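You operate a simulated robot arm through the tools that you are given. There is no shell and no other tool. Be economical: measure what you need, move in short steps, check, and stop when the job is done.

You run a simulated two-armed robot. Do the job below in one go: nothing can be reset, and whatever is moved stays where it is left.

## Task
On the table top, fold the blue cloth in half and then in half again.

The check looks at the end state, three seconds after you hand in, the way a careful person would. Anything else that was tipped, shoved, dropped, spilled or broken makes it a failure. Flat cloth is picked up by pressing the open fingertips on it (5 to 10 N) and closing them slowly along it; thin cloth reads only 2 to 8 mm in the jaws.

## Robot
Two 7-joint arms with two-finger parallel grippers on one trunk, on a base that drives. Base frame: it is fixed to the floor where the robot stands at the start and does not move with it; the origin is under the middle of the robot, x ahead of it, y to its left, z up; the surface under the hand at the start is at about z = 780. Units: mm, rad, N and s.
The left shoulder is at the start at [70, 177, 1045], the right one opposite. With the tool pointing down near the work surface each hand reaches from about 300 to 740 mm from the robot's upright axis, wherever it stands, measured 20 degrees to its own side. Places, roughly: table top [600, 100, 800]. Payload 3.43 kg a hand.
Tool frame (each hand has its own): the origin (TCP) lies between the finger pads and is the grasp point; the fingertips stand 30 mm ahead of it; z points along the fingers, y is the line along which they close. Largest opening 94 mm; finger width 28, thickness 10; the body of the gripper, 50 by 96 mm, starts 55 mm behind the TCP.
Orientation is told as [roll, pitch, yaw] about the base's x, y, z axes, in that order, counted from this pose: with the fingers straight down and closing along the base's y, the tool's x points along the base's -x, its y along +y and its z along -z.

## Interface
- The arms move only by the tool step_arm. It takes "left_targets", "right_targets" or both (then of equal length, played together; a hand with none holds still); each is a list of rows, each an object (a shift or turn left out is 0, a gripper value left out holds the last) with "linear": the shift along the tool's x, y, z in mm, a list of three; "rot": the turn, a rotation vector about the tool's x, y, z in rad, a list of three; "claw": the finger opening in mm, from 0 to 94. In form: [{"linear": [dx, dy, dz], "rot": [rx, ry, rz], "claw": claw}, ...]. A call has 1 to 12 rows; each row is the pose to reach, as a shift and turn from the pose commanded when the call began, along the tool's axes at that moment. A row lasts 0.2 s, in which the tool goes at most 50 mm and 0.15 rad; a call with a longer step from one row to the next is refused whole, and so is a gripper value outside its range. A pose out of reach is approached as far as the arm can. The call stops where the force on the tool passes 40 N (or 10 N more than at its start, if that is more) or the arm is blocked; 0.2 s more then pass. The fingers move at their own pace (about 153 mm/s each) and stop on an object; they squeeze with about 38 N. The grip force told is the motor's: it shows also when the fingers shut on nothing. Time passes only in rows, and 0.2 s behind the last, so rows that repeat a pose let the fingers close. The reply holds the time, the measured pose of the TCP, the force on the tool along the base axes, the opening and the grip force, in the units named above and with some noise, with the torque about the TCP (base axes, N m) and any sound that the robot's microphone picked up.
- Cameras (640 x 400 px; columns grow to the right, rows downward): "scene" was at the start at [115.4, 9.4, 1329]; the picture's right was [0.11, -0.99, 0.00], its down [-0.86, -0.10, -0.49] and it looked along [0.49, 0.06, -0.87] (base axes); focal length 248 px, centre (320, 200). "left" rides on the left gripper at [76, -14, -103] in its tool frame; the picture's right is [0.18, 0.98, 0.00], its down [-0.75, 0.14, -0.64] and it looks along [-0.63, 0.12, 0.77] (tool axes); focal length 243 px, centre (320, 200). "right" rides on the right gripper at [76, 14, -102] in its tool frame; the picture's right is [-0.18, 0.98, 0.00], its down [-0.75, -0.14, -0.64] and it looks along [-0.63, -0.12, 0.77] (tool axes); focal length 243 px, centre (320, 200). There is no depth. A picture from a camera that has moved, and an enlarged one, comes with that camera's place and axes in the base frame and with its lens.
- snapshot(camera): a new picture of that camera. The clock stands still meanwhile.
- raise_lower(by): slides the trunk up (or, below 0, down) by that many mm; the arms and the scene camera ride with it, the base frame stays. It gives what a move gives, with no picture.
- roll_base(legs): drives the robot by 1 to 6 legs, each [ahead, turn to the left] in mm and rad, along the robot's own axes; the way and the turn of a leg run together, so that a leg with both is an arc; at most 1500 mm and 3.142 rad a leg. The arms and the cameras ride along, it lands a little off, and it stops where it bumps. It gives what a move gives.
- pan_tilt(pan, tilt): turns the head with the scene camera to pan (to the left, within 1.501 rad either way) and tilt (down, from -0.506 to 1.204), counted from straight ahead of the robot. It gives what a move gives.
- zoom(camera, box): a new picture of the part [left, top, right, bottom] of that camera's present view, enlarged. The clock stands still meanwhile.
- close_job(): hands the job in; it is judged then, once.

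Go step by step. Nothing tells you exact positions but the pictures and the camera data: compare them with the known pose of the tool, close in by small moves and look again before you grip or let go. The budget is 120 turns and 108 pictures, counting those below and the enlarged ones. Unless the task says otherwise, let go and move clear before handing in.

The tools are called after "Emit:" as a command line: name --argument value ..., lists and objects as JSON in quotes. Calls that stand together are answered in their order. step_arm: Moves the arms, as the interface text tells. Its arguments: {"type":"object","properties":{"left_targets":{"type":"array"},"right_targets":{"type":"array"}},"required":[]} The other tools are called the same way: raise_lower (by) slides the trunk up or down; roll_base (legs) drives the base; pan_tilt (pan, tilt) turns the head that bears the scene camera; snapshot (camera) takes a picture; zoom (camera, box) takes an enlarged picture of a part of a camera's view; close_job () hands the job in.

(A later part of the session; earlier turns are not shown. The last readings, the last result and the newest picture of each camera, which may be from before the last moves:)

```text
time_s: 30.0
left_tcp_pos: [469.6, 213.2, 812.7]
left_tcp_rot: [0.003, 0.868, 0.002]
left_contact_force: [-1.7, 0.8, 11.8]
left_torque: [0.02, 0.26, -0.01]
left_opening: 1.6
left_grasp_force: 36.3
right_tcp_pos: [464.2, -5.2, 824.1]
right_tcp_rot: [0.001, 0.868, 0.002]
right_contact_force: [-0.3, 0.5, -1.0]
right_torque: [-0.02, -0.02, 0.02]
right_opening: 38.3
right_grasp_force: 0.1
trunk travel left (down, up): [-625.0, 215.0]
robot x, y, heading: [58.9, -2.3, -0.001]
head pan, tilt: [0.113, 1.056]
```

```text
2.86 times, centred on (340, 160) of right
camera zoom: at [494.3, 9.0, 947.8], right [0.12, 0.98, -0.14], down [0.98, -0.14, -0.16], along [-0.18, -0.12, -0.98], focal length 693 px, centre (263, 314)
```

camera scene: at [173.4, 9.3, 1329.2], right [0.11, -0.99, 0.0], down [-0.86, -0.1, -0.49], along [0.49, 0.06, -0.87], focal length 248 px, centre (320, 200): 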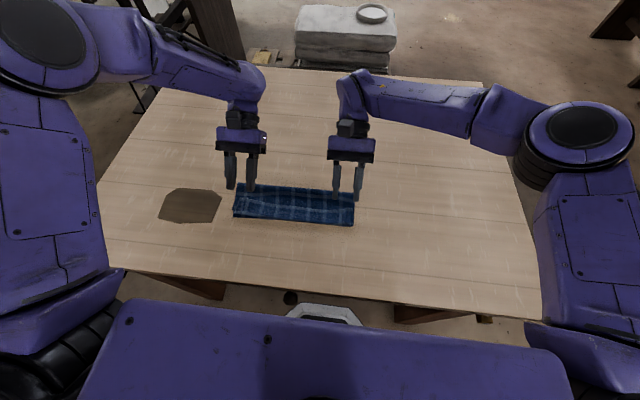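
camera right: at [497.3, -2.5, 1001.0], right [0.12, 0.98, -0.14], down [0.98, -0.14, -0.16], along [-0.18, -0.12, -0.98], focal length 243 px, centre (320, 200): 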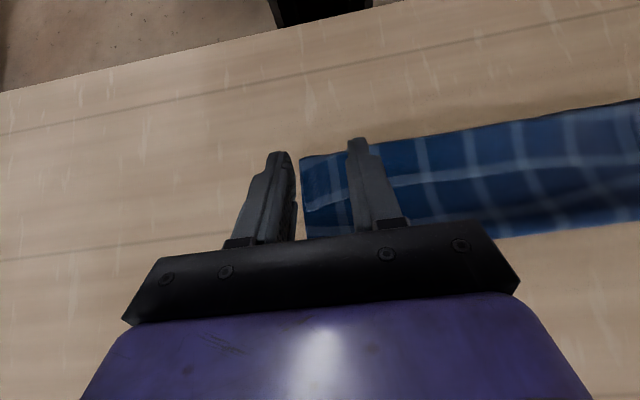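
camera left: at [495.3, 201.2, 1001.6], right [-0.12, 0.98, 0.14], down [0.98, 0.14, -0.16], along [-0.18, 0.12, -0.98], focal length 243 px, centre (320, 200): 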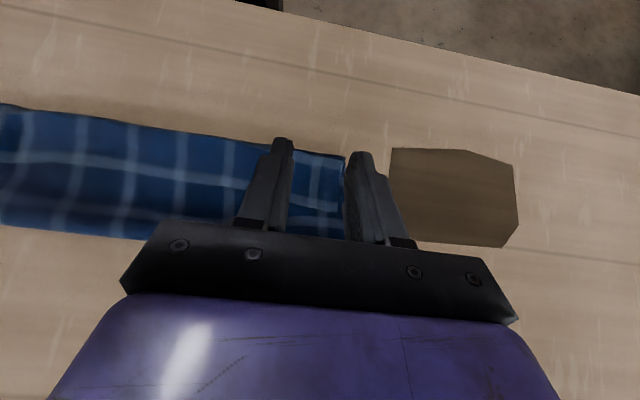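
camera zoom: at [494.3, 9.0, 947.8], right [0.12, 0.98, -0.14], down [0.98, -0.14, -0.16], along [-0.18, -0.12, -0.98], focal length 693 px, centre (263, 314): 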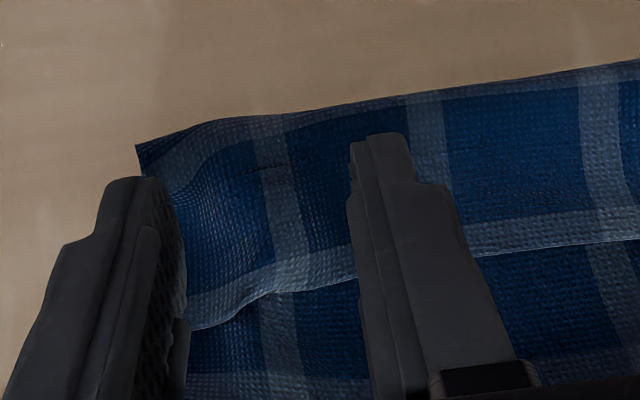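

The hem has a small raised ridge between the fingers now. I'm going down near the hem and closing with light pressure.

Emit:
step_arm --right_targets '[{"linear": [-4, 0, 2]}, {"linear": [-8, 0, 3.5]}, {"linear": [-10.2, 0, 4.7]}, {"linear": [-10.2, 0, 4.7]}, {"linear": [-10.2, 0, 4.7], "claw": 32}, {"linear": [-10.2, 0, 4.7], "claw": 26}, {"linear": [-10.2, 0, 4.7], "claw": 20}, {"linear": [-10.2, 0, 4.7], "claw": 14}, {"linear": [-10.2, 0, 4.7], "claw": 8}, {"linear": [-10.2, 0, 4.7], "claw": 3}, {"linear": [-10.2, 0, 4.7], "claw": 0}, {"linear": [-10.2, 0, 4.7], "claw": 0}]'

Emit:
zoom --camera "right" --box '[240, 90, 440, 230]'

```text
time_s: 32.6
left_tcp_pos: [470.6, 213.7, 812.6]
left_tcp_rot: [0.002, 0.867, 0.0]
left_contact_force: [-1.6, -6.2, 11.8]
left_torque: [-0.17, 0.22, 0.06]
left_opening: 1.8
left_grasp_force: 36.5
right_tcp_pos: [467.5, -4.5, 813.3]
right_tcp_rot: [0.002, 0.869, 0.001]
right_contact_force: [-0.3, 6.8, 2.6]
right_torque: [0.23, 0.03, -0.16]
right_opening: 3.5
right_grasp_force: 37.5
trunk travel left (down, up): [-625.0, 215.0]
robot x, y, heading: [60.1, -1.5, 0.003]
head pan, tilt: [0.113, 1.056]
```

```text
2.86 times, centred on (340, 160) of right
camera zoom: at [497.4, 9.2, 937.4], right [0.12, 0.98, -0.14], down [0.98, -0.14, -0.16], along [-0.18, -0.12, -0.98], focal length 693 px, centre (263, 314)
```

zoom: 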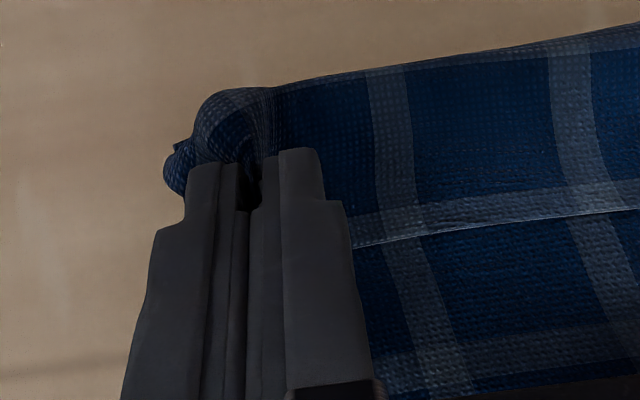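

It reads 3.5 mm. I'll lift both hands 40 mm and look at what the right hand holds.

Emit:
step_arm --left_targets '[{"linear": [8, 0, -6]}, {"linear": [15, 0, -13]}, {"linear": [23, 0, -19]}, {"linear": [30.6, 0, -25.8]}, {"linear": [30.6, 0, -25.8]}]' --right_targets '[{"linear": [8, 0, -6]}, {"linear": [15, 0, -13]}, {"linear": [23, 0, -19]}, {"linear": [30.6, 0, -25.8]}, {"linear": [30.6, 0, -25.8]}]'

Emit:
zoom --camera "scene" --box '[210, 150, 390, 250]'

Emit:
snapshot --camera "right"

Emit:
snapshot --camera "left"

```text
time_s: 33.8
left_tcp_pos: [472.1, 214.7, 851.3]
left_tcp_rot: [-0.001, 0.872, -0.001]
left_contact_force: [-0.2, -6.7, -0.2]
left_torque: [-0.17, 0.01, 0.07]
left_opening: 1.9
left_grasp_force: 36.5
right_tcp_pos: [468.3, -4.9, 850.9]
right_tcp_rot: [0.001, 0.872, 0.002]
right_contact_force: [0.3, 6.6, 0.6]
right_torque: [0.21, -0.01, -0.15]
right_opening: 3.3
right_grasp_force: 37.5
trunk travel left (down, up): [-625.0, 215.0]
robot x, y, heading: [61.7, 0.4, 0.001]
head pan, tilt: [0.113, 1.056]
```

```text
3.56 times, centred on (300, 200) of scene
camera zoom: at [175.4, 9.6, 1329.0], right [0.11, -0.99, 0.0], down [-0.86, -0.1, -0.49], along [0.49, 0.06, -0.87], focal length 882 px, centre (391, 200)
```

zoom: 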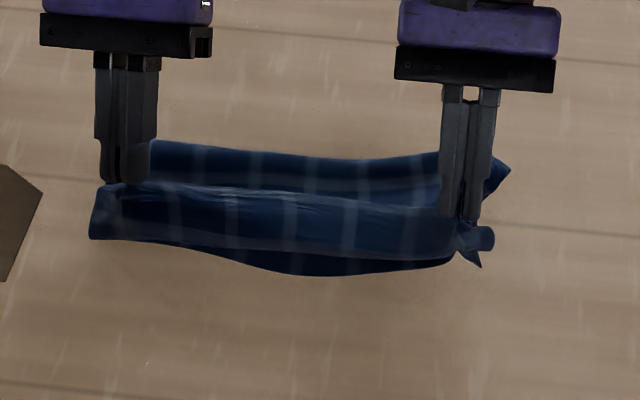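

```text
72 pictures are left
camera right: at [498.7, 9.7, 976.5], right [0.12, 0.98, -0.14], down [0.98, -0.14, -0.16], along [-0.18, -0.12, -0.98], focal length 243 px, centre (320, 200)
```

right: 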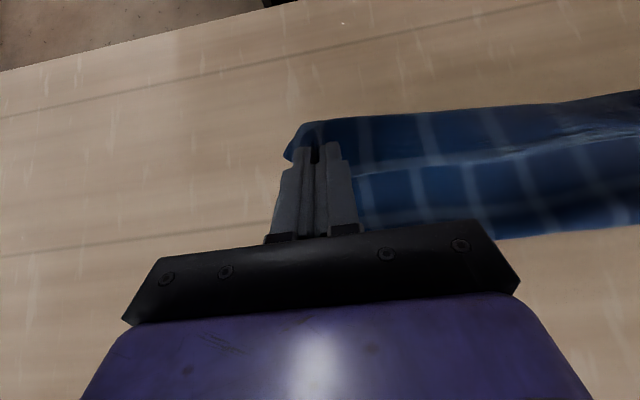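

```text
71 pictures are left
camera left: at [500.3, 199.1, 975.9], right [-0.12, 0.98, 0.14], down [0.98, 0.14, -0.16], along [-0.18, 0.12, -0.98], focal length 243 px, centre (320, 200)
```

left: 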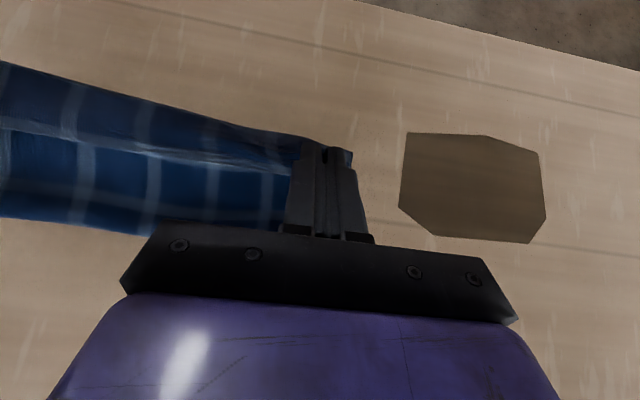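

The right hand caught the doubled layer. I'll release the right, and use the left corner to peel the whole sheet back open to flat, then start the fold afresh.

Emit:
step_arm --right_targets '[{"linear": [0, 0, 0], "claw": 20}, {"linear": [0, 0, 0], "claw": 50}, {"linear": [0, 0, -20]}, {"linear": [0, -10, -50]}, {"linear": [0, -50, -80]}, {"linear": [0, -90, -90]}]'

Emit:
zoom --camera "scene" --box '[210, 150, 390, 250]'

```text
time_s: 35.2
left_tcp_pos: [471.3, 212.9, 852.3]
left_tcp_rot: [0.003, 0.869, 0.002]
left_contact_force: [0.3, -0.4, 0.1]
left_torque: [0.01, 0.0, -0.04]
left_opening: 1.7
left_grasp_force: 36.5
right_tcp_pos: [469.1, -51.4, 912.6]
right_tcp_rot: [0.005, 0.87, 0.003]
right_contact_force: [-0.2, 0.1, -0.7]
right_torque: [-0.01, 0.03, -0.06]
right_opening: 50.0
right_grasp_force: 0.0
right hand out of reach, approached as far as the arm can: row 3, 4, 5, 6
trunk travel left (down, up): [-625.0, 215.0]
robot x, y, heading: [59.7, -0.1, 0.006]
head pan, tilt: [0.113, 1.056]
```

```text
3.56 times, centred on (300, 200) of scene
camera zoom: at [174.0, 6.6, 1329.1], right [0.11, -0.99, 0.0], down [-0.86, -0.1, -0.49], along [0.49, 0.06, -0.87], focal length 882 px, centre (391, 200)
```

zoom: 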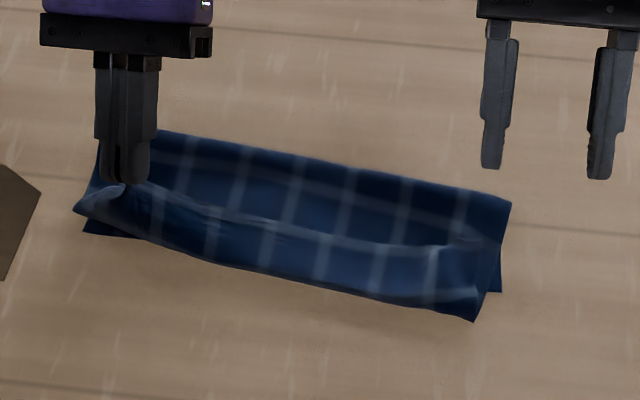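

The left still holds its corner. I'm now peeling the sheet open with the left while the right returns upright and moves aside.

Emit:
step_arm --left_targets '[{"linear": [3.6, 2, -42.3], "rot": [0, 0, 0]}, {"linear": [7.1, 4, -84.5], "rot": [0, -0.1, 0]}, {"linear": [-0.8, 6, -117.1], "rot": [0, -0.22, 0]}, {"linear": [-20.1, 8, -140], "rot": [0, -0.36, 0]}, {"linear": [-49.6, 8, -151.8], "rot": [0, -0.5, 0]}, {"linear": [-81.6, 8, -150.9], "rot": [0, -0.63, 0]}, {"linear": [-112.3, 8, -140.7], "rot": [0, -0.76, 0]}, {"linear": [-125, 8, -132], "rot": [0, -0.87, 0]}]' --right_targets '[{"linear": [0, -10, 0], "rot": [0, -0.12, 0]}, {"linear": [0, -20, 0], "rot": [0, -0.24, 0]}, {"linear": [0, -30, 0], "rot": [0, -0.37, 0]}, {"linear": [0, -40, 0], "rot": [0, -0.5, 0]}, {"linear": [0, -50, 0], "rot": [0, -0.63, 0]}, {"linear": [0, -60, 0], "rot": [0, -0.75, 0]}, {"linear": [0, -70, 0], "rot": [0, -0.87, 0]}, {"linear": [0, -80, 0], "rot": [0, -0.87, 0]}]'

Emit:
snapshot --camera "scene"

```text
time_s: 37.0
left_tcp_pos: [652.8, 221.4, 839.4]
left_tcp_rot: [0.002, -0.001, -0.002]
left_contact_force: [-0.3, 0.1, 0.8]
left_torque: [0.0, -0.03, 0.0]
left_opening: 1.9
left_grasp_force: 36.7
right_tcp_pos: [471.6, -128.1, 912.1]
right_tcp_rot: [0.0, 0.0, -0.001]
right_contact_force: [-0.2, -0.7, 0.0]
right_torque: [-0.01, 0.0, 0.02]
right_opening: 50.1
right_grasp_force: 0.1
trunk travel left (down, up): [-625.0, 215.0]
robot x, y, heading: [62.2, -1.0, 0.002]
head pan, tilt: [0.113, 1.056]
```

```text
69 pictures are left
camera scene: at [174.6, 9.1, 1329.1], right [0.11, -0.99, 0.0], down [-0.86, -0.1, -0.49], along [0.49, 0.06, -0.87], focal length 248 px, centre (320, 200)
```

scene: 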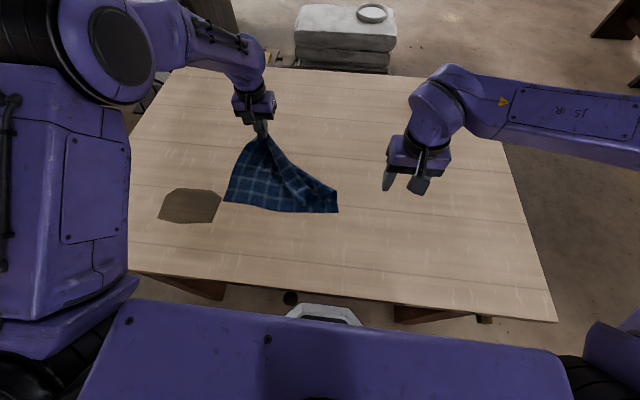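

The sheet is opening, with the far-right corner still folded under. I'm laying the left corner down and looking closer.

Emit:
step_arm --left_targets '[{"linear": [0, 0, 12]}, {"linear": [0, 0, 23]}, {"linear": [0, 0, 26]}, {"linear": [0, 0, 26], "claw": 12}, {"linear": [0, 0, 26], "claw": 24}, {"linear": [0, 0, 26], "claw": 36}, {"linear": [0, 0, 0], "claw": 36}, {"linear": [0, 10, -40]}, {"linear": [0, 60, -60]}]'

Emit:
zoom --camera "scene" --box '[200, 110, 380, 230]'

```text
refused: row 9 steps farther than a row can; nothing moved
```

```text
3.33 times, centred on (290, 170) of scene
camera zoom: at [174.6, 9.1, 1329.1], right [0.11, -0.99, 0.0], down [-0.86, -0.1, -0.49], along [0.49, 0.06, -0.87], focal length 827 px, centre (420, 300)
```

zoom: 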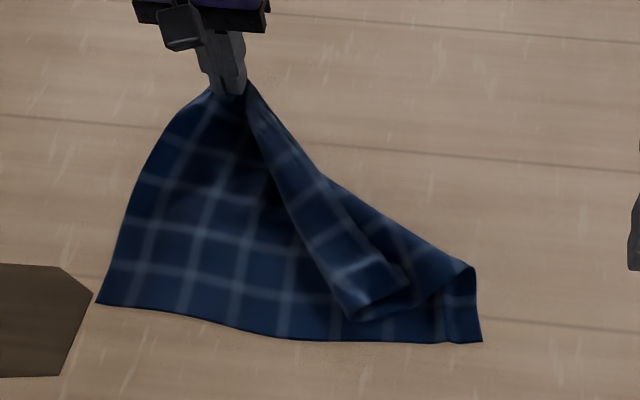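

I'm lowering the left corner with shorter rows, since the earlier call exceeded the step limit.

Emit:
step_arm --left_targets '[{"linear": [0, 0, 12]}, {"linear": [0, 0, 23]}, {"linear": [0, 0, 26]}, {"linear": [0, 0, 26], "claw": 12}, {"linear": [0, 0, 26], "claw": 24}, {"linear": [0, 0, 26], "claw": 36}, {"linear": [0, 0, 0], "claw": 36}, {"linear": [0, 10, -40]}, {"linear": [0, 50, -60]}, {"linear": [0, 80, -60]}]'

Emit:
zoom --camera "scene" --box '[200, 110, 380, 230]'

```text
time_s: 39.2
left_tcp_pos: [654.6, 303.8, 898.3]
left_tcp_rot: [0.0, 0.001, 0.001]
left_contact_force: [-0.2, -0.6, -0.2]
left_torque: [0.0, -0.01, -0.02]
left_opening: 36.0
left_grasp_force: 0.0
right_tcp_pos: [472.8, -126.4, 912.3]
right_tcp_rot: [0.001, 0.0, 0.0]
right_contact_force: [-0.3, 0.8, -0.5]
right_torque: [0.0, 0.0, -0.02]
right_opening: 49.9
right_grasp_force: 0.0
trunk travel left (down, up): [-625.0, 215.0]
robot x, y, heading: [60.0, 1.5, 0.002]
head pan, tilt: [0.113, 1.056]
```

```text
3.33 times, centred on (290, 170) of scene
camera zoom: at [175.2, 10.2, 1329.0], right [0.11, -0.99, 0.0], down [-0.86, -0.1, -0.49], along [0.49, 0.06, -0.87], focal length 827 px, centre (420, 300)
```

zoom: 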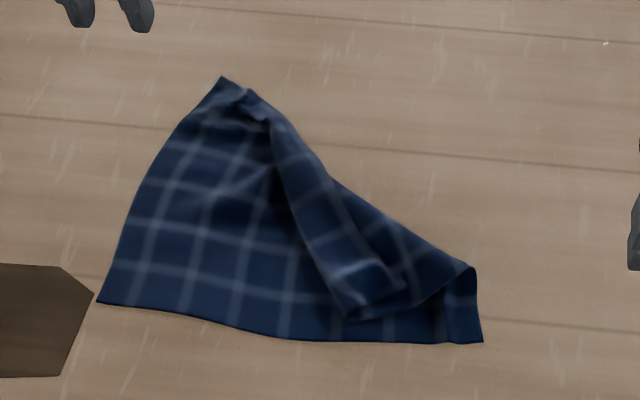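

I'm bringing the right hand over the loose folded-over corner at about (460, 95) to inspect it.

Emit:
step_arm --right_targets '[{"linear": [4, 42, 5], "claw": 34}, {"linear": [8, 84, 15]}, {"linear": [12, 126, 25]}, {"linear": [16, 168, 35]}, {"linear": [18, 205, 50]}, {"linear": [18, 205, 50]}]'

Emit:
snapshot --camera "right"

```text
time_s: 40.6
left_tcp_pos: [652.8, 301.8, 900.5]
left_tcp_rot: [0.001, 0.0, -0.001]
left_contact_force: [0.3, -0.7, 0.5]
left_torque: [0.03, 0.0, 0.0]
left_opening: 35.6
left_grasp_force: 0.0
right_tcp_pos: [454.2, 76.5, 864.3]
right_tcp_rot: [0.001, 0.0, 0.001]
right_contact_force: [1.0, -0.1, -0.6]
right_torque: [0.01, 0.05, 0.0]
right_opening: 34.1
right_grasp_force: 0.0
trunk travel left (down, up): [-625.0, 215.0]
robot x, y, heading: [57.8, 1.8, 0.002]
head pan, tilt: [0.113, 1.056]
```

```text
66 pictures are left
camera right: at [378.4, 91.7, 966.4], right [0.18, 0.98, 0.0], down [0.75, -0.14, 0.64], along [0.63, -0.12, -0.77], focal length 243 px, centre (320, 200)
```

right: 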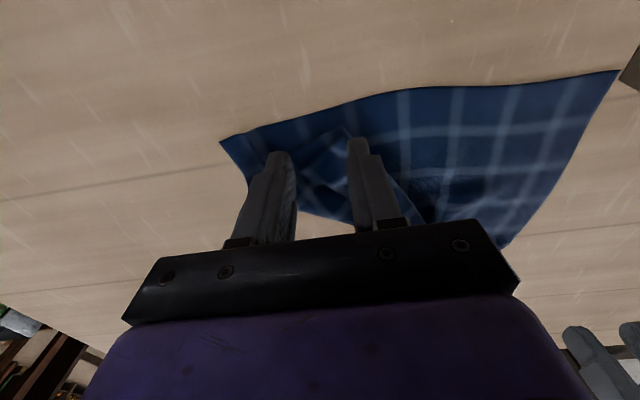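

Emit:
zoom --camera "right" --box '[210, 80, 430, 230]'

```text
2.67 times, centred on (320, 155) of right
camera zoom: at [378.4, 91.7, 966.4], right [0.18, 0.98, 0.0], down [0.75, -0.14, 0.64], along [0.63, -0.12, -0.77], focal length 647 px, centre (320, 320)
```

zoom: 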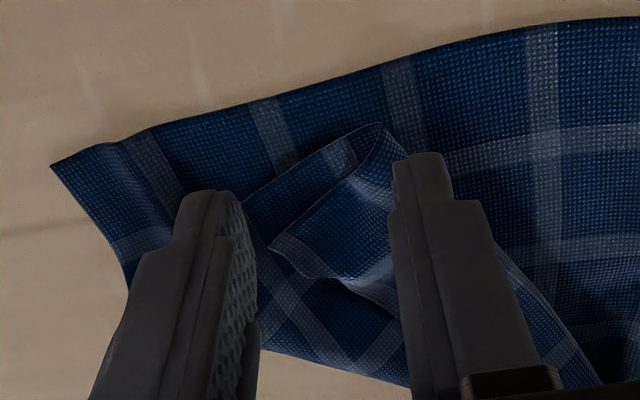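

The loose corner is at about (490, 54), turned back on itself. I'll pinch this little flap at about (485, 70) with very light pressure.

Emit:
step_arm --right_targets '[{"linear": [-15, -4, 10], "claw": 40}, {"linear": [-30, -8, 25]}, {"linear": [-30, -8, 38]}, {"linear": [-30, -8, 43]}, {"linear": [-30, -8, 43]}]'

Emit:
zoom --camera "right" --box '[210, 80, 430, 230]'

```text
time_s: 41.8
left_tcp_pos: [655.2, 302.7, 899.7]
left_tcp_rot: [0.001, 0.001, 0.0]
left_contact_force: [0.5, 0.5, 0.0]
left_torque: [-0.02, 0.02, -0.01]
left_opening: 36.1
left_grasp_force: 0.0
right_tcp_pos: [483.0, 70.5, 820.3]
right_tcp_rot: [-0.001, -0.001, 0.002]
right_contact_force: [0.0, 0.2, -0.2]
right_torque: [-0.02, -0.04, 0.05]
right_opening: 39.9
right_grasp_force: 0.1
trunk travel left (down, up): [-625.0, 215.0]
robot x, y, heading: [55.8, -0.1, -0.007]
head pan, tilt: [0.113, 1.056]
```

```text
2.67 times, centred on (320, 155) of right
camera zoom: at [407.2, 84.3, 922.3], right [0.18, 0.98, 0.0], down [0.75, -0.14, 0.64], along [0.63, -0.12, -0.77], focal length 647 px, centre (320, 320)
```

zoom: 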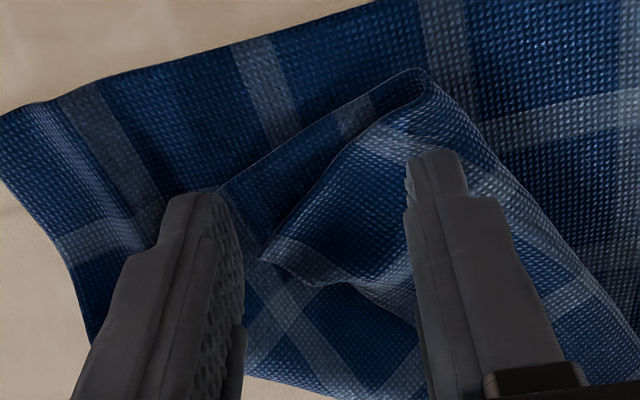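

I'm narrowing the opening, shifting 6 mm, and pressing lightly so both fingers touch only the flap.

Emit:
step_arm --right_targets '[{"linear": [0, 6, 0], "claw": 26}, {"linear": [0, 6, 2]}, {"linear": [0, 6, 4]}, {"linear": [0, 6, 5]}, {"linear": [0, 6, 5]}]'

Emit:
zoom --camera "right" --box '[210, 80, 430, 230]'

```text
time_s: 43.0
left_tcp_pos: [654.7, 302.6, 899.3]
left_tcp_rot: [0.001, -0.001, -0.001]
left_contact_force: [0.7, -0.6, 0.3]
left_torque: [-0.02, 0.01, 0.0]
left_opening: 36.0
left_grasp_force: 0.1
right_tcp_pos: [482.9, 75.7, 814.5]
right_tcp_rot: [-0.002, -0.001, -0.002]
right_contact_force: [0.6, -0.1, 0.8]
right_torque: [0.0, -0.01, 0.03]
right_opening: 25.9
right_grasp_force: 0.0
trunk travel left (down, up): [-625.0, 215.0]
robot x, y, heading: [62.2, 0.6, -0.001]
head pan, tilt: [0.113, 1.056]
```

```text
2.67 times, centred on (320, 155) of right
camera zoom: at [407.4, 90.3, 917.5], right [0.18, 0.98, 0.0], down [0.75, -0.14, 0.64], along [0.63, -0.12, -0.77], focal length 647 px, centre (320, 320)
```

zoom: 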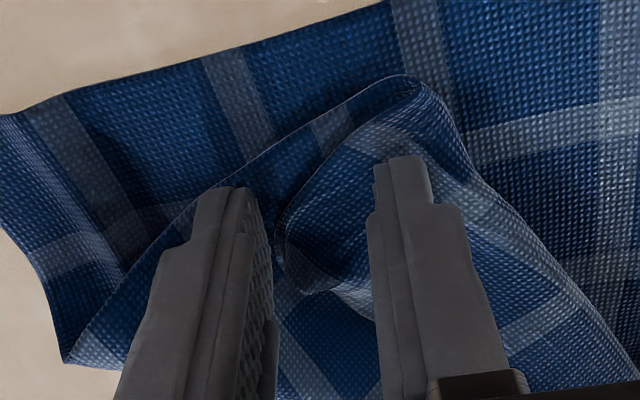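

The flap's edge stands up between the fingers. I'm closing slowly with a touch more pressure.

Emit:
step_arm --right_targets '[{"linear": [0, 0, 0.5]}, {"linear": [0, 0, 0.8], "claw": 22}, {"linear": [0, 0, 0.8], "claw": 18}, {"linear": [0, 0, 0.8], "claw": 14}, {"linear": [0, 0, 0.8], "claw": 10}, {"linear": [0, 0, 0.8], "claw": 6}, {"linear": [0, 0, 0.8], "claw": 3}, {"linear": [0, 0, 0.8], "claw": 0}, {"linear": [0, 0, 0.8], "claw": 0}, {"linear": [0, 0, -15], "claw": 0}, {"linear": [0, 0, -40], "claw": 0}, {"linear": [0, 0, -40], "claw": 0}]'

Emit:
zoom --camera "right" --box '[190, 60, 450, 230]'

Emit:
zoom --camera "scene" --box '[200, 110, 380, 230]'

```text
time_s: 45.6
left_tcp_pos: [655.2, 302.2, 898.7]
left_tcp_rot: [0.0, 0.0, 0.001]
left_contact_force: [0.9, 0.0, -0.8]
left_torque: [0.01, 0.0, -0.02]
left_opening: 36.0
left_grasp_force: 0.1
right_tcp_pos: [484.7, 76.3, 854.3]
right_tcp_rot: [0.001, -0.001, -0.003]
right_contact_force: [-0.2, -0.4, -0.2]
right_torque: [0.0, -0.01, 0.0]
right_opening: 1.7
right_grasp_force: 36.7
trunk travel left (down, up): [-625.0, 215.0]
robot x, y, heading: [58.6, -1.5, 0.002]
head pan, tilt: [0.113, 1.056]
```

```text
2.35 times, centred on (320, 145) of right
camera zoom: at [408.4, 89.9, 956.7], right [0.18, 0.98, 0.0], down [0.75, -0.14, 0.64], along [0.63, -0.12, -0.77], focal length 571 px, centre (320, 329)
```

zoom: 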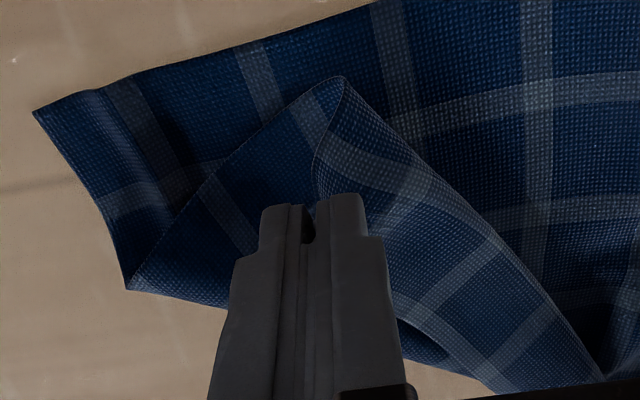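

```text
3.33 times, centred on (290, 170) of scene
camera zoom: at [175.4, 9.6, 1329.0], right [0.11, -0.99, 0.0], down [-0.86, -0.1, -0.49], along [0.49, 0.06, -0.87], focal length 827 px, centre (420, 300)
```

zoom: 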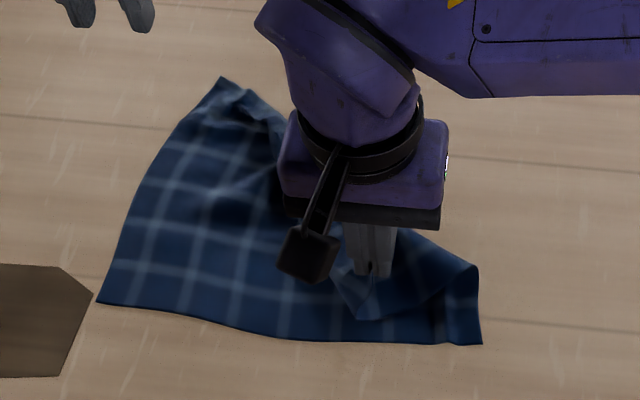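

The right hand now holds the single-layer corner (1.7 mm). I'm carrying it out to the far-right to flatten the sheet.

Emit:
step_arm --right_targets '[{"linear": [-30, -15, -25]}, {"linear": [-65, -30, -45]}, {"linear": [-105, -48, -50]}, {"linear": [-140, -65, -42]}, {"linear": [-168, -78, -20]}, {"linear": [-185, -88, 5]}, {"linear": [-192, -94, 28]}, {"linear": [-192, -94, 28]}]'

Emit:
zoom --camera "scene" --box '[200, 90, 400, 230]'

```text
time_s: 47.4
left_tcp_pos: [653.8, 301.4, 899.6]
left_tcp_rot: [0.001, 0.0, 0.0]
left_contact_force: [-0.7, -0.4, -0.8]
left_torque: [0.0, 0.02, 0.02]
left_opening: 35.9
left_grasp_force: 0.0
right_tcp_pos: [676.8, -19.7, 826.2]
right_tcp_rot: [0.0, -0.001, -0.001]
right_contact_force: [0.1, 0.3, -0.1]
right_torque: [-0.01, 0.0, 0.01]
right_opening: 1.9
right_grasp_force: 36.4
trunk travel left (down, up): [-625.0, 215.0]
robot x, y, heading: [61.7, 3.3, 0.0]
head pan, tilt: [0.113, 1.056]
```

```text
2.86 times, centred on (300, 160) of scene
camera zoom: at [174.6, 9.7, 1329.1], right [0.11, -0.99, 0.0], down [-0.86, -0.1, -0.49], along [0.49, 0.06, -0.87], focal length 708 px, centre (377, 314)
```

zoom: 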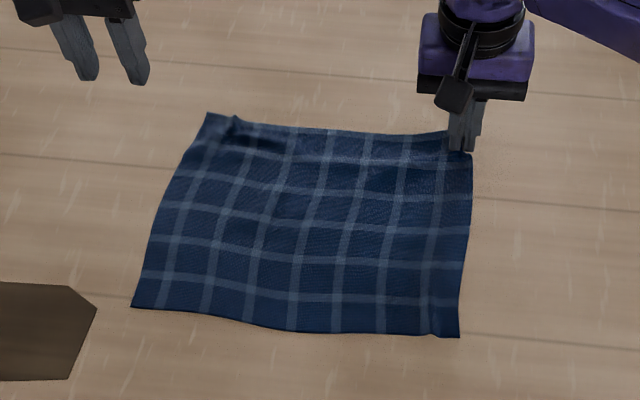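

The sheet is flat again. I'll release the right corner here. Then I'll grip both near corners and drag the sheet about 100 mm towards me, so the far hem becomes reachable for a shallow edge pinch.

Emit:
step_arm --left_targets '[{"linear": [40, 0, 0]}, {"linear": [80, 0, 0]}, {"linear": [120, 0, 0]}, {"linear": [150, -20, 0]}, {"linear": [170, -60, 0]}, {"linear": [170, -60, 20]}, {"linear": [170, -60, 20]}, {"linear": [170, -60, 20]}, {"linear": [170, -60, 20]}, {"linear": [170, -60, 20]}]' --right_targets '[{"linear": [0, -2, 8]}, {"linear": [0, -3, 12]}, {"linear": [0, -3, 12], "claw": 12}, {"linear": [0, -3, 12], "claw": 24}, {"linear": [0, -3, 12], "claw": 34}, {"linear": [0, -3, 0]}, {"linear": [0, -3, -40]}, {"linear": [45, -3, -50]}, {"linear": [90, -3, -50]}, {"linear": [135, -3, -50]}]'

Emit:
snapshot --camera "scene"

```text
time_s: 49.6
left_tcp_pos: [481.4, 241.8, 881.0]
left_tcp_rot: [0.0, -0.003, 0.0]
left_contact_force: [0.4, 0.3, 1.3]
left_torque: [0.04, -0.02, 0.01]
left_opening: 36.2
left_grasp_force: 0.1
right_tcp_pos: [540.3, -22.0, 878.2]
right_tcp_rot: [0.003, -0.002, 0.002]
right_contact_force: [-0.6, -0.4, -0.6]
right_torque: [-0.02, 0.0, 0.0]
right_opening: 34.0
right_grasp_force: 0.2
trunk travel left (down, up): [-625.0, 215.0]
robot x, y, heading: [56.9, 0.3, 0.001]
head pan, tilt: [0.113, 1.056]
```

```text
59 pictures are left
camera scene: at [173.4, 8.8, 1329.2], right [0.11, -0.99, 0.0], down [-0.86, -0.1, -0.49], along [0.49, 0.06, -0.87], focal length 248 px, centre (320, 200)
```

scene: 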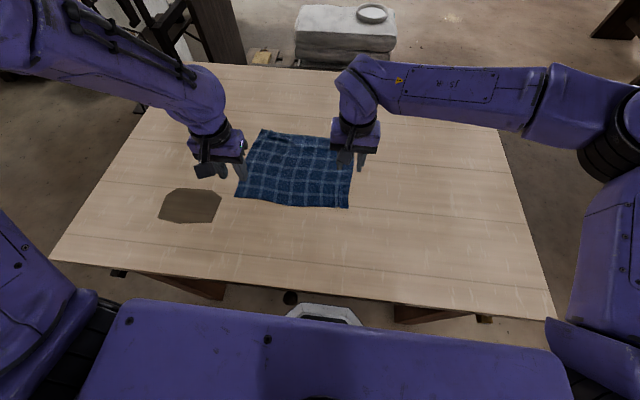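

Near corners are at (469, 263) and (466, −25). I'm moving onto them with the tools straight down.

Emit:
step_arm --left_targets '[{"linear": [-2, -5, 15], "claw": 34}, {"linear": [-2, -5, 30]}, {"linear": [-2, -5, 45]}, {"linear": [-2, -5, 58]}, {"linear": [-2, -5, 66]}, {"linear": [-2, -5, 68.5]}, {"linear": [-2, -5, 68.5]}]' --right_targets '[{"linear": [28, 12, 0]}, {"linear": [56, 23, 10]}, {"linear": [56, 23, 30]}, {"linear": [56, 23, 50]}, {"linear": [56, 23, 62]}, {"linear": [56, 23, 65]}, {"linear": [56, 23, 65]}]'

Emit:
snapshot --camera "left"

Emit:
snapshot --camera "right"

```text
time_s: 51.2
left_tcp_pos: [485.5, 239.0, 812.7]
left_tcp_rot: [0.001, 0.001, 0.0]
left_contact_force: [0.2, -0.4, -0.1]
left_torque: [0.0, -0.01, 0.01]
left_opening: 33.8
left_grasp_force: 0.1
right_tcp_pos: [485.1, 2.1, 812.1]
right_tcp_rot: [-0.001, 0.002, 0.0]
right_contact_force: [-0.7, -0.7, -0.1]
right_torque: [0.02, -0.03, 0.0]
right_opening: 34.2
right_grasp_force: 0.1
trunk travel left (down, up): [-625.0, 215.0]
robot x, y, heading: [58.1, -3.6, -0.003]
head pan, tilt: [0.113, 1.056]
```

```text
58 pictures are left
camera left: at [408.8, 222.9, 916.1], right [-0.18, 0.98, 0.0], down [0.75, 0.14, 0.64], along [0.63, 0.12, -0.77], focal length 243 px, centre (320, 200)
```

left: 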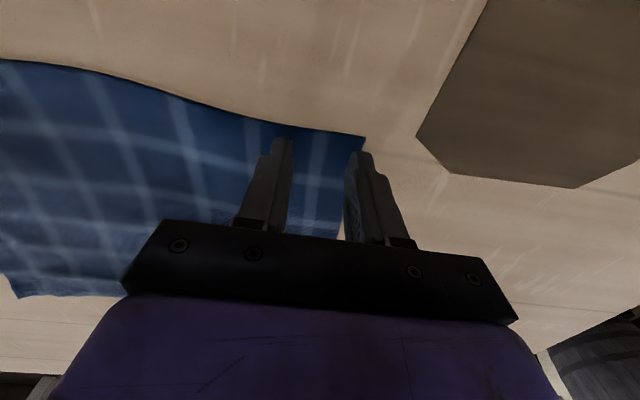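

```text
57 pictures are left
camera right: at [408.8, 16.0, 914.7], right [0.18, 0.98, 0.0], down [0.75, -0.14, 0.64], along [0.63, -0.12, -0.77], focal length 243 px, centre (320, 200)
```

right: 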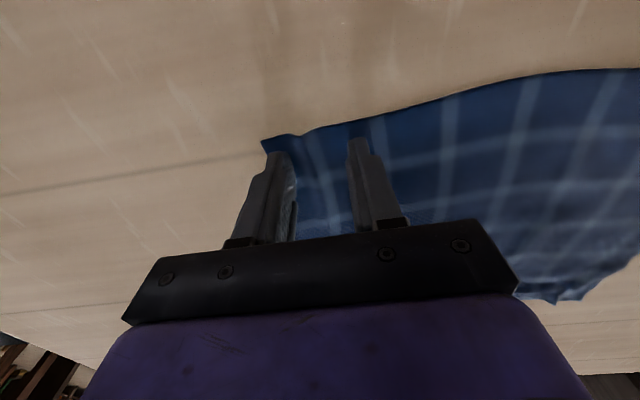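

Well placed. I'm shifting the left 5 mm in, pressing, closing slowly.

Emit:
step_arm --left_targets '[{"linear": [0, -5, 0.5]}, {"linear": [0, -5, 1.6]}, {"linear": [0, -5, 2]}, {"linear": [0, -5, 2], "claw": 29}, {"linear": [0, -5, 2], "claw": 24}, {"linear": [0, -5, 2], "claw": 19}, {"linear": [0, -5, 2], "claw": 14}, {"linear": [0, -5, 2], "claw": 9}, {"linear": [0, -5, 2], "claw": 4}, {"linear": [0, -5, 2], "claw": 0}, {"linear": [0, -5, 2], "claw": 0}]' --right_targets '[{"linear": [0, 0, 0.5]}, {"linear": [0, 0, 1.4]}, {"linear": [0, 0, 1.8]}, {"linear": [0, 0, 1.8], "claw": 29}, {"linear": [0, 0, 1.8], "claw": 24}, {"linear": [0, 0, 1.8], "claw": 19}, {"linear": [0, 0, 1.8], "claw": 14}, {"linear": [0, 0, 1.8], "claw": 9}, {"linear": [0, 0, 1.8], "claw": 4}, {"linear": [0, 0, 1.8], "claw": 0}, {"linear": [0, 0, 1.8], "claw": 0}]'

```text
time_s: 53.6
left_tcp_pos: [484.3, 231.6, 811.6]
left_tcp_rot: [-0.001, -0.003, 0.0]
left_contact_force: [0.0, -12.4, 10.4]
left_torque: [-0.41, 0.02, 0.05]
left_opening: 2.2
left_grasp_force: 36.8
right_tcp_pos: [483.1, 2.5, 812.0]
right_tcp_rot: [0.002, -0.001, 0.002]
right_contact_force: [0.4, 12.8, 11.3]
right_torque: [0.36, 0.05, 0.01]
right_opening: 2.1
right_grasp_force: 36.4
trunk travel left (down, up): [-625.0, 215.0]
robot x, y, heading: [58.9, -2.3, 0.0]
head pan, tilt: [0.113, 1.056]
```

Both corners are gripped. I'm easing the tension and dragging the sheet 135 mm straight towards me.

Emit:
step_arm --left_targets '[{"linear": [0, -2, -4]}, {"linear": [15, -3, -5]}, {"linear": [30, -3, -5]}, {"linear": [45, -3, -5]}, {"linear": [60, -3, -5]}, {"linear": [75, -3, -5]}, {"linear": [90, -3, -5]}, {"linear": [105, -3, -5]}, {"linear": [120, -3, -5]}, {"linear": [135, -3, -5]}, {"linear": [135, -3, -1]}]' --right_targets '[{"linear": [0, 2, -4]}, {"linear": [15, 3, -5]}, {"linear": [30, 3, -5]}, {"linear": [45, 3, -5]}, {"linear": [60, 3, -5]}, {"linear": [75, 3, -5]}, {"linear": [90, 3, -5]}, {"linear": [105, 3, -5]}, {"linear": [120, 3, -5]}, {"linear": [135, 3, -5]}, {"linear": [135, 3, -1]}]'

Emit:
snapshot --camera "scene"

```text
time_s: 56.0
left_tcp_pos: [378.0, 226.4, 811.9]
left_tcp_rot: [0.0, -0.007, 0.0]
left_contact_force: [2.3, 7.0, 38.1]
left_torque: [0.31, 0.11, -0.04]
left_opening: 2.2
left_grasp_force: 37.0
left hand out of reach, approached as far as the arm can: row 9, 10, 11
right_tcp_pos: [349.7, 4.6, 811.8]
right_tcp_rot: [0.002, -0.001, 0.0]
right_contact_force: [0.1, 0.5, 0.1]
right_torque: [0.0, -0.01, 0.03]
right_opening: 2.2
right_grasp_force: 36.8
trunk travel left (down, up): [-625.0, 215.0]
robot x, y, heading: [58.3, -0.1, 0.006]
head pan, tilt: [0.113, 1.056]
```

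```text
56 pictures are left
camera scene: at [172.4, 8.7, 1330.0], right [0.11, -0.99, 0.0], down [-0.86, -0.1, -0.49], along [0.49, 0.06, -0.87], focal length 248 px, centre (320, 200)
```

scene: 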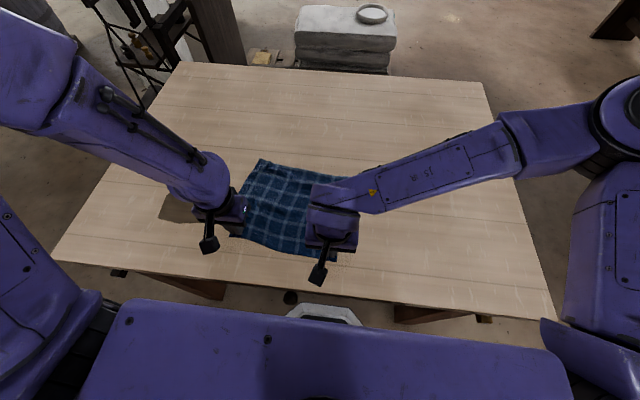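

The left hit its near-reach limit and is pressing hard. I'm easing it up, setting the right back level with it, and releasing both with a spread.

Emit:
step_arm --left_targets '[{"linear": [-28, 0, -6]}, {"linear": [-28, 0, -6]}, {"linear": [-28, 0, -2]}, {"linear": [-28, 0, -1]}, {"linear": [-28, 2, -1], "claw": 12}, {"linear": [-28, 2, -1], "claw": 24}, {"linear": [-28, 2, -1], "claw": 34}, {"linear": [-28, 2, -20]}, {"linear": [-28, 2, -60]}]' --right_targets '[{"linear": [-8, 0, -6]}, {"linear": [-20, 0, -6]}, {"linear": [-24, 0, -2]}, {"linear": [-24, -2, 0]}, {"linear": [-24, -2, 0], "claw": 12}, {"linear": [-24, -2, 0], "claw": 24}, {"linear": [-24, -2, 0], "claw": 34}, {"linear": [-24, -2, -20]}, {"linear": [-24, -2, -60]}]'

Emit:
snapshot --camera "scene"

```text
time_s: 58.0
left_tcp_pos: [401.8, 228.9, 862.9]
left_tcp_rot: [-0.005, 0.013, -0.003]
left_contact_force: [-0.1, 0.5, -0.5]
left_torque: [-0.03, -0.02, 0.03]
left_opening: 34.2
left_grasp_force: 0.1
left hand out of reach, approached as far as the arm can: row 9
right_tcp_pos: [371.0, 4.2, 872.7]
right_tcp_rot: [-0.002, -0.002, 0.003]
right_contact_force: [-0.4, 1.1, -0.1]
right_torque: [-0.02, -0.06, 0.02]
right_opening: 34.0
right_grasp_force: 0.1
trunk travel left (down, up): [-625.0, 215.0]
robot x, y, heading: [62.7, -2.8, 0.0]
head pan, tilt: [0.113, 1.056]
```

```text
55 pictures are left
camera scene: at [172.1, 11.2, 1329.0], right [0.11, -0.99, 0.0], down [-0.86, -0.1, -0.49], along [0.49, 0.05, -0.87], focal length 248 px, centre (320, 200)
```

scene: 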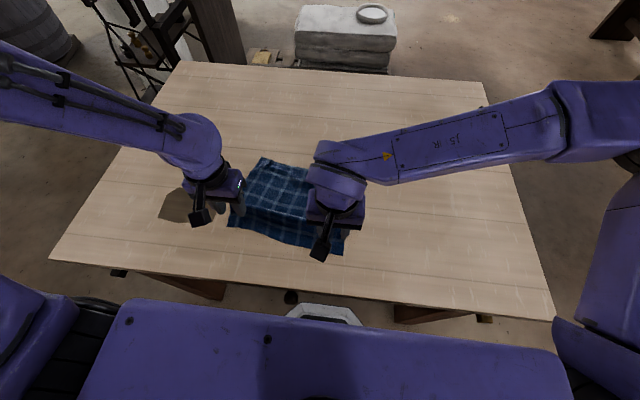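

I'm rolling back 40 mm so both the near and the far hem lie within reach, then moving the hands over the far corners.

Emit:
roll_base --legs '[[-40, 0]]'

Emit:
step_arm --left_targets '[{"linear": [0, 0, 0]}, {"linear": [-45, 0, -15]}, {"linear": [-90, 0, -20]}, {"linear": [-135, 0, -20]}, {"linear": [-180, 0, -10]}, {"linear": [-220, -8, 0]}, {"linear": [-220, -8, 0]}]' --right_targets '[{"linear": [0, 0, 0]}, {"linear": [-45, 0, -10]}, {"linear": [-90, 0, -10]}, {"linear": [-135, 0, -10]}, {"linear": [-180, 0, -10]}, {"linear": [-225, 0, 0]}, {"linear": [-225, 0, 0]}]'

Emit:
zoom --camera "scene" --box '[190, 110, 390, 260]'

Emit:
snapshot --camera "left"

Emit:
snapshot --camera "right"

```text
time_s: 58.9
left_tcp_pos: [363.2, 228.3, 862.2]
left_tcp_rot: [-0.004, 0.016, -0.004]
left_contact_force: [-0.2, -1.2, 0.3]
left_torque: [-0.01, -0.02, 0.01]
left_opening: 34.1
left_grasp_force: 0.1
right_tcp_pos: [332.1, 2.7, 871.4]
right_tcp_rot: [0.001, -0.002, -0.002]
right_contact_force: [0.1, 0.2, 0.2]
right_torque: [-0.01, -0.05, 0.02]
right_opening: 34.0
right_grasp_force: 0.0
trunk travel left (down, up): [-625.0, 215.0]
robot x, y, heading: [17.9, 1.0, 0.001]
head pan, tilt: [0.113, 1.056]
```

```text
time_s: 60.5
left_tcp_pos: [581.4, 218.3, 856.8]
left_tcp_rot: [-0.005, 0.015, -0.003]
left_contact_force: [-0.2, 0.9, 0.6]
left_torque: [-0.02, 0.0, -0.01]
left_opening: 34.1
left_grasp_force: 0.1
right_tcp_pos: [557.2, 3.8, 873.6]
right_tcp_rot: [-0.002, -0.002, 0.0]
right_contact_force: [-0.1, 0.9, -0.1]
right_torque: [-0.01, 0.01, 0.02]
right_opening: 34.2
right_grasp_force: 0.0
trunk travel left (down, up): [-625.0, 215.0]
robot x, y, heading: [21.8, 1.8, -0.001]
head pan, tilt: [0.113, 1.056]
```

```text
2.67 times, centred on (290, 185) of scene
camera zoom: at [132.5, 9.1, 1329.3], right [0.11, -0.99, 0.0], down [-0.86, -0.1, -0.49], along [0.49, 0.06, -0.87], focal length 661 px, centre (400, 240)
```

zoom: 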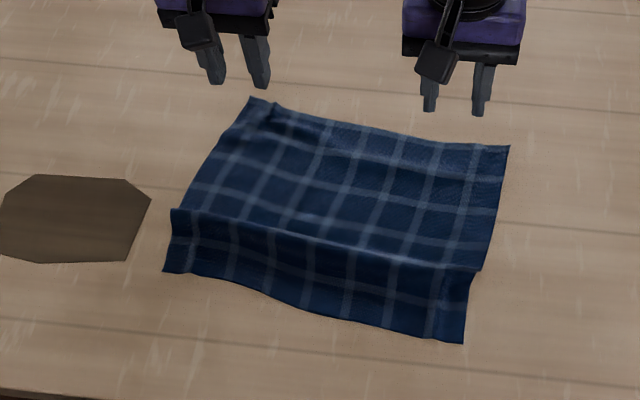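

```text
53 pictures are left
camera left: at [506.7, 204.2, 961.5], right [-0.18, 0.98, 0.0], down [0.76, 0.14, 0.63], along [0.62, 0.11, -0.78], focal length 243 px, centre (320, 200)
```

left: 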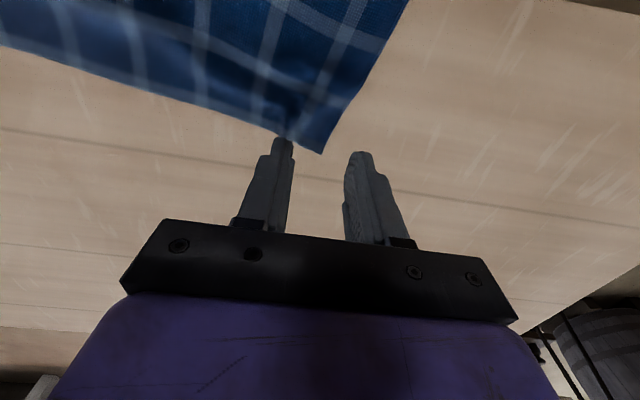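

```text
52 pictures are left
camera right: at [481.2, 18.1, 974.9], right [0.18, 0.98, 0.0], down [0.75, -0.14, 0.64], along [0.63, -0.12, -0.77], focal length 243 px, centre (320, 200)
```

right: 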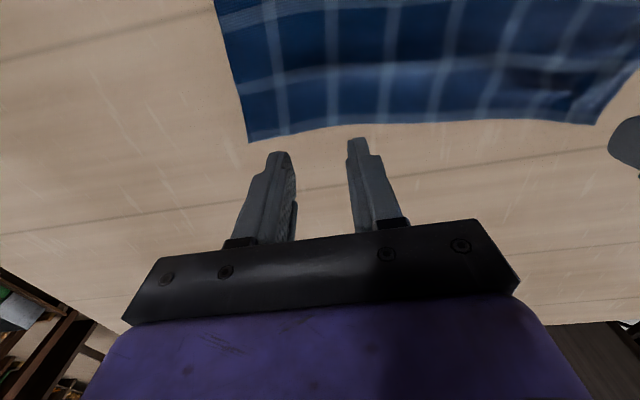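

The sheet is turned by about −0.14 rad, with a slight buckle that a gentle outward pull will take out. Far corners are at about (600, 225) and (563, −57). I'll yaw the tools to match and approach for a shallow hem pinch.

Emit:
step_arm --left_targets '[{"linear": [-8, -10, 8], "rot": [0, 0, 0.07]}, {"linear": [-17, -20, 16], "rot": [0, 0, 0.14]}, {"linear": [-17, -20, 30], "rot": [0, 0, 0.14]}, {"linear": [-17, -20, 30], "rot": [0, 0, 0.14]}]' --right_targets '[{"linear": [-6, -17, 14], "rot": [0, 0, 0.07]}, {"linear": [-12, -35, 28], "rot": [0, 0, 0.14]}, {"linear": [-12, -35, 46], "rot": [0, 0, 0.14]}, {"linear": [-12, -35, 46], "rot": [0, 0, 0.14]}]'

Emit:
snapshot --camera "left"

Emit:
snapshot --camera "right"

```text
time_s: 61.5
left_tcp_pos: [599.7, 197.9, 827.3]
left_tcp_rot: [-0.004, 0.016, -0.144]
left_contact_force: [-0.6, -0.2, -0.6]
left_torque: [-0.01, 0.03, 0.05]
left_opening: 33.9
left_grasp_force: 0.1
right_tcp_pos: [568.5, -32.1, 824.2]
right_tcp_rot: [0.0, 0.001, -0.144]
right_contact_force: [-0.5, -0.4, 0.7]
right_torque: [-0.03, 0.0, -0.01]
right_opening: 33.9
right_grasp_force: 0.1
trunk travel left (down, up): [-625.0, 215.0]
robot x, y, heading: [20.1, 3.3, -0.004]
head pan, tilt: [0.113, 1.056]
```

```text
51 pictures are left
camera left: at [523.2, 195.2, 933.0], right [-0.04, 1.0, 0.0], down [0.78, 0.03, 0.63], along [0.63, 0.02, -0.78], focal length 243 px, centre (320, 200)
```

left: 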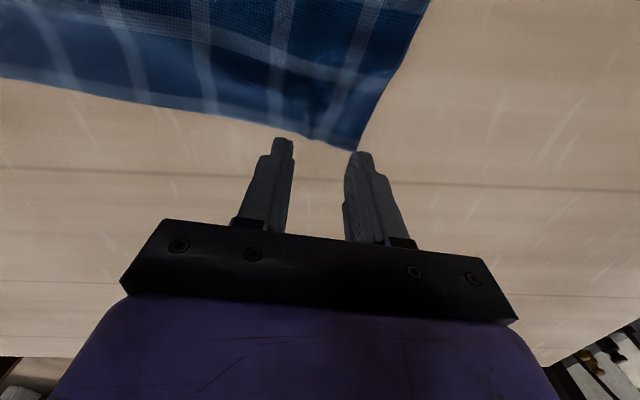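

```text
50 pictures are left
camera right: at [495.8, -6.7, 927.0], right [0.32, 0.95, 0.0], down [0.73, -0.25, 0.64], along [0.61, -0.21, -0.77], focal length 243 px, centre (320, 200)
```

right: 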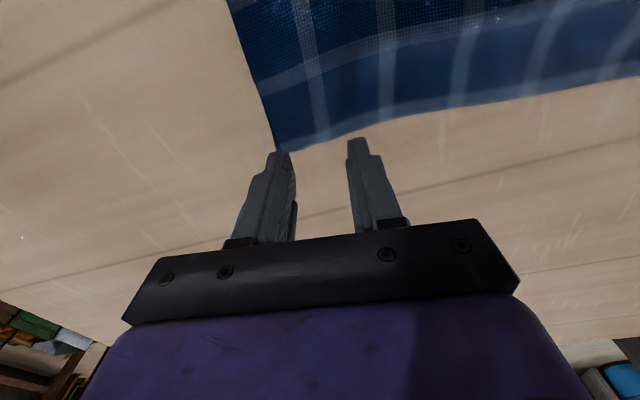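

The hem is under the fingertips with about a 12 mm strip. I'm descending to contact with small corrections.

Emit:
step_arm --left_targets '[{"linear": [4, -3, 6]}, {"linear": [4, -3, 12]}, {"linear": [4, -3, 15]}, {"linear": [4, -3, 17]}, {"linear": [4, -3, 17]}]' --right_targets '[{"linear": [1, 2, 5]}, {"linear": [1, 2, 10]}, {"linear": [1, 2, 12]}, {"linear": [1, 2, 14]}, {"linear": [1, 2, 14]}]'

```text
time_s: 62.6
left_tcp_pos: [595.2, 196.9, 811.5]
left_tcp_rot: [-0.008, 0.014, -0.143]
left_contact_force: [0.7, 0.1, 1.0]
left_torque: [0.05, -0.01, 0.01]
left_opening: 34.2
left_grasp_force: 0.0
right_tcp_pos: [567.9, -30.0, 811.0]
right_tcp_rot: [0.0, -0.001, -0.139]
right_contact_force: [1.5, 1.2, 6.8]
right_torque: [0.0, 0.04, 0.0]
right_opening: 34.3
right_grasp_force: 0.0
trunk travel left (down, up): [-625.0, 215.0]
robot x, y, heading: [20.9, 1.4, 0.007]
head pan, tilt: [0.113, 1.056]
```

The right presses about 7 N. I'm lowering the left about 1.5 mm more and closing both slowly.

Emit:
step_arm --left_targets '[{"linear": [0, 0, 1]}, {"linear": [0, 0, 1.8]}, {"linear": [0, 0, 1.8], "claw": 29}, {"linear": [0, 0, 1.8], "claw": 24}, {"linear": [0, 0, 1.8], "claw": 19}, {"linear": [0, 0, 1.8], "claw": 14}, {"linear": [0, 0, 1.8], "claw": 9}, {"linear": [0, 0, 1.8], "claw": 4}, {"linear": [0, 0, 1.8], "claw": 0}, {"linear": [0, 0, 1.8], "claw": 0}]' --right_targets '[{"linear": [0, 0, 0.2]}, {"linear": [0, 0, 0.2]}, {"linear": [0, 0, 0.2], "claw": 29}, {"linear": [0, 0, 0.2], "claw": 24}, {"linear": [0, 0, 0.2], "claw": 19}, {"linear": [0, 0, 0.2], "claw": 14}, {"linear": [0, 0, 0.2], "claw": 9}, {"linear": [0, 0, 0.2], "claw": 4}, {"linear": [0, 0, 0.2], "claw": 0}, {"linear": [0, 0, 0.2], "claw": 0}]'

Emit:
zoom --camera "left" --box '[220, 60, 420, 220]'

Emit:
zoom --camera "right" --box '[220, 60, 420, 220]'

```text
time_s: 64.8
left_tcp_pos: [593.8, 196.4, 812.1]
left_tcp_rot: [-0.005, 0.011, -0.144]
left_contact_force: [0.2, -3.0, 7.6]
left_torque: [-0.06, 0.06, 0.04]
left_opening: 1.9
left_grasp_force: 36.6
right_tcp_pos: [566.5, -30.4, 812.2]
right_tcp_rot: [0.001, -0.001, -0.139]
right_contact_force: [0.5, 3.9, 5.5]
right_torque: [0.1, 0.04, -0.06]
right_opening: 1.8
right_grasp_force: 37.4
trunk travel left (down, up): [-625.0, 215.0]
robot x, y, heading: [18.5, -0.6, 0.003]
head pan, tilt: [0.113, 1.056]
```

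```text
2.50 times, centred on (320, 140) of left
camera zoom: at [517.1, 193.1, 916.1], right [-0.04, 1.0, 0.0], down [0.77, 0.03, 0.63], along [0.63, 0.02, -0.78], focal length 606 px, centre (320, 350)
```

zoom: 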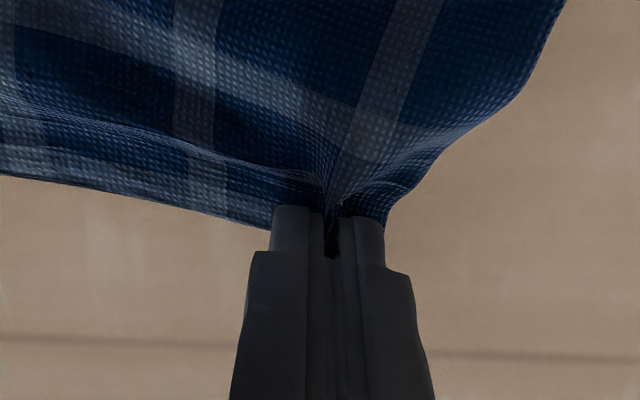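

```text
2.50 times, centred on (320, 140) of right
camera zoom: at [493.5, -5.5, 913.9], right [0.32, 0.95, 0.0], down [0.73, -0.25, 0.64], along [0.61, -0.2, -0.77], focal length 606 px, centre (320, 350)
```

zoom: 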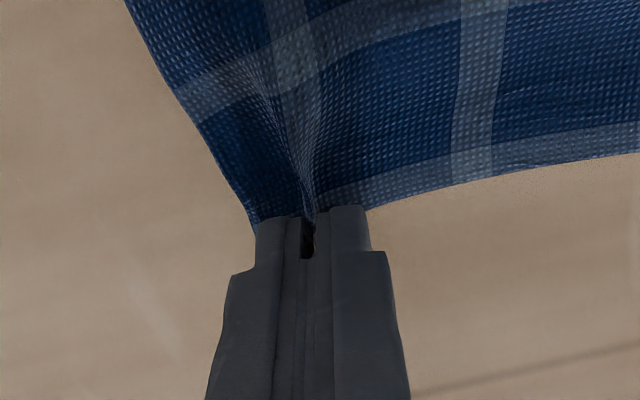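

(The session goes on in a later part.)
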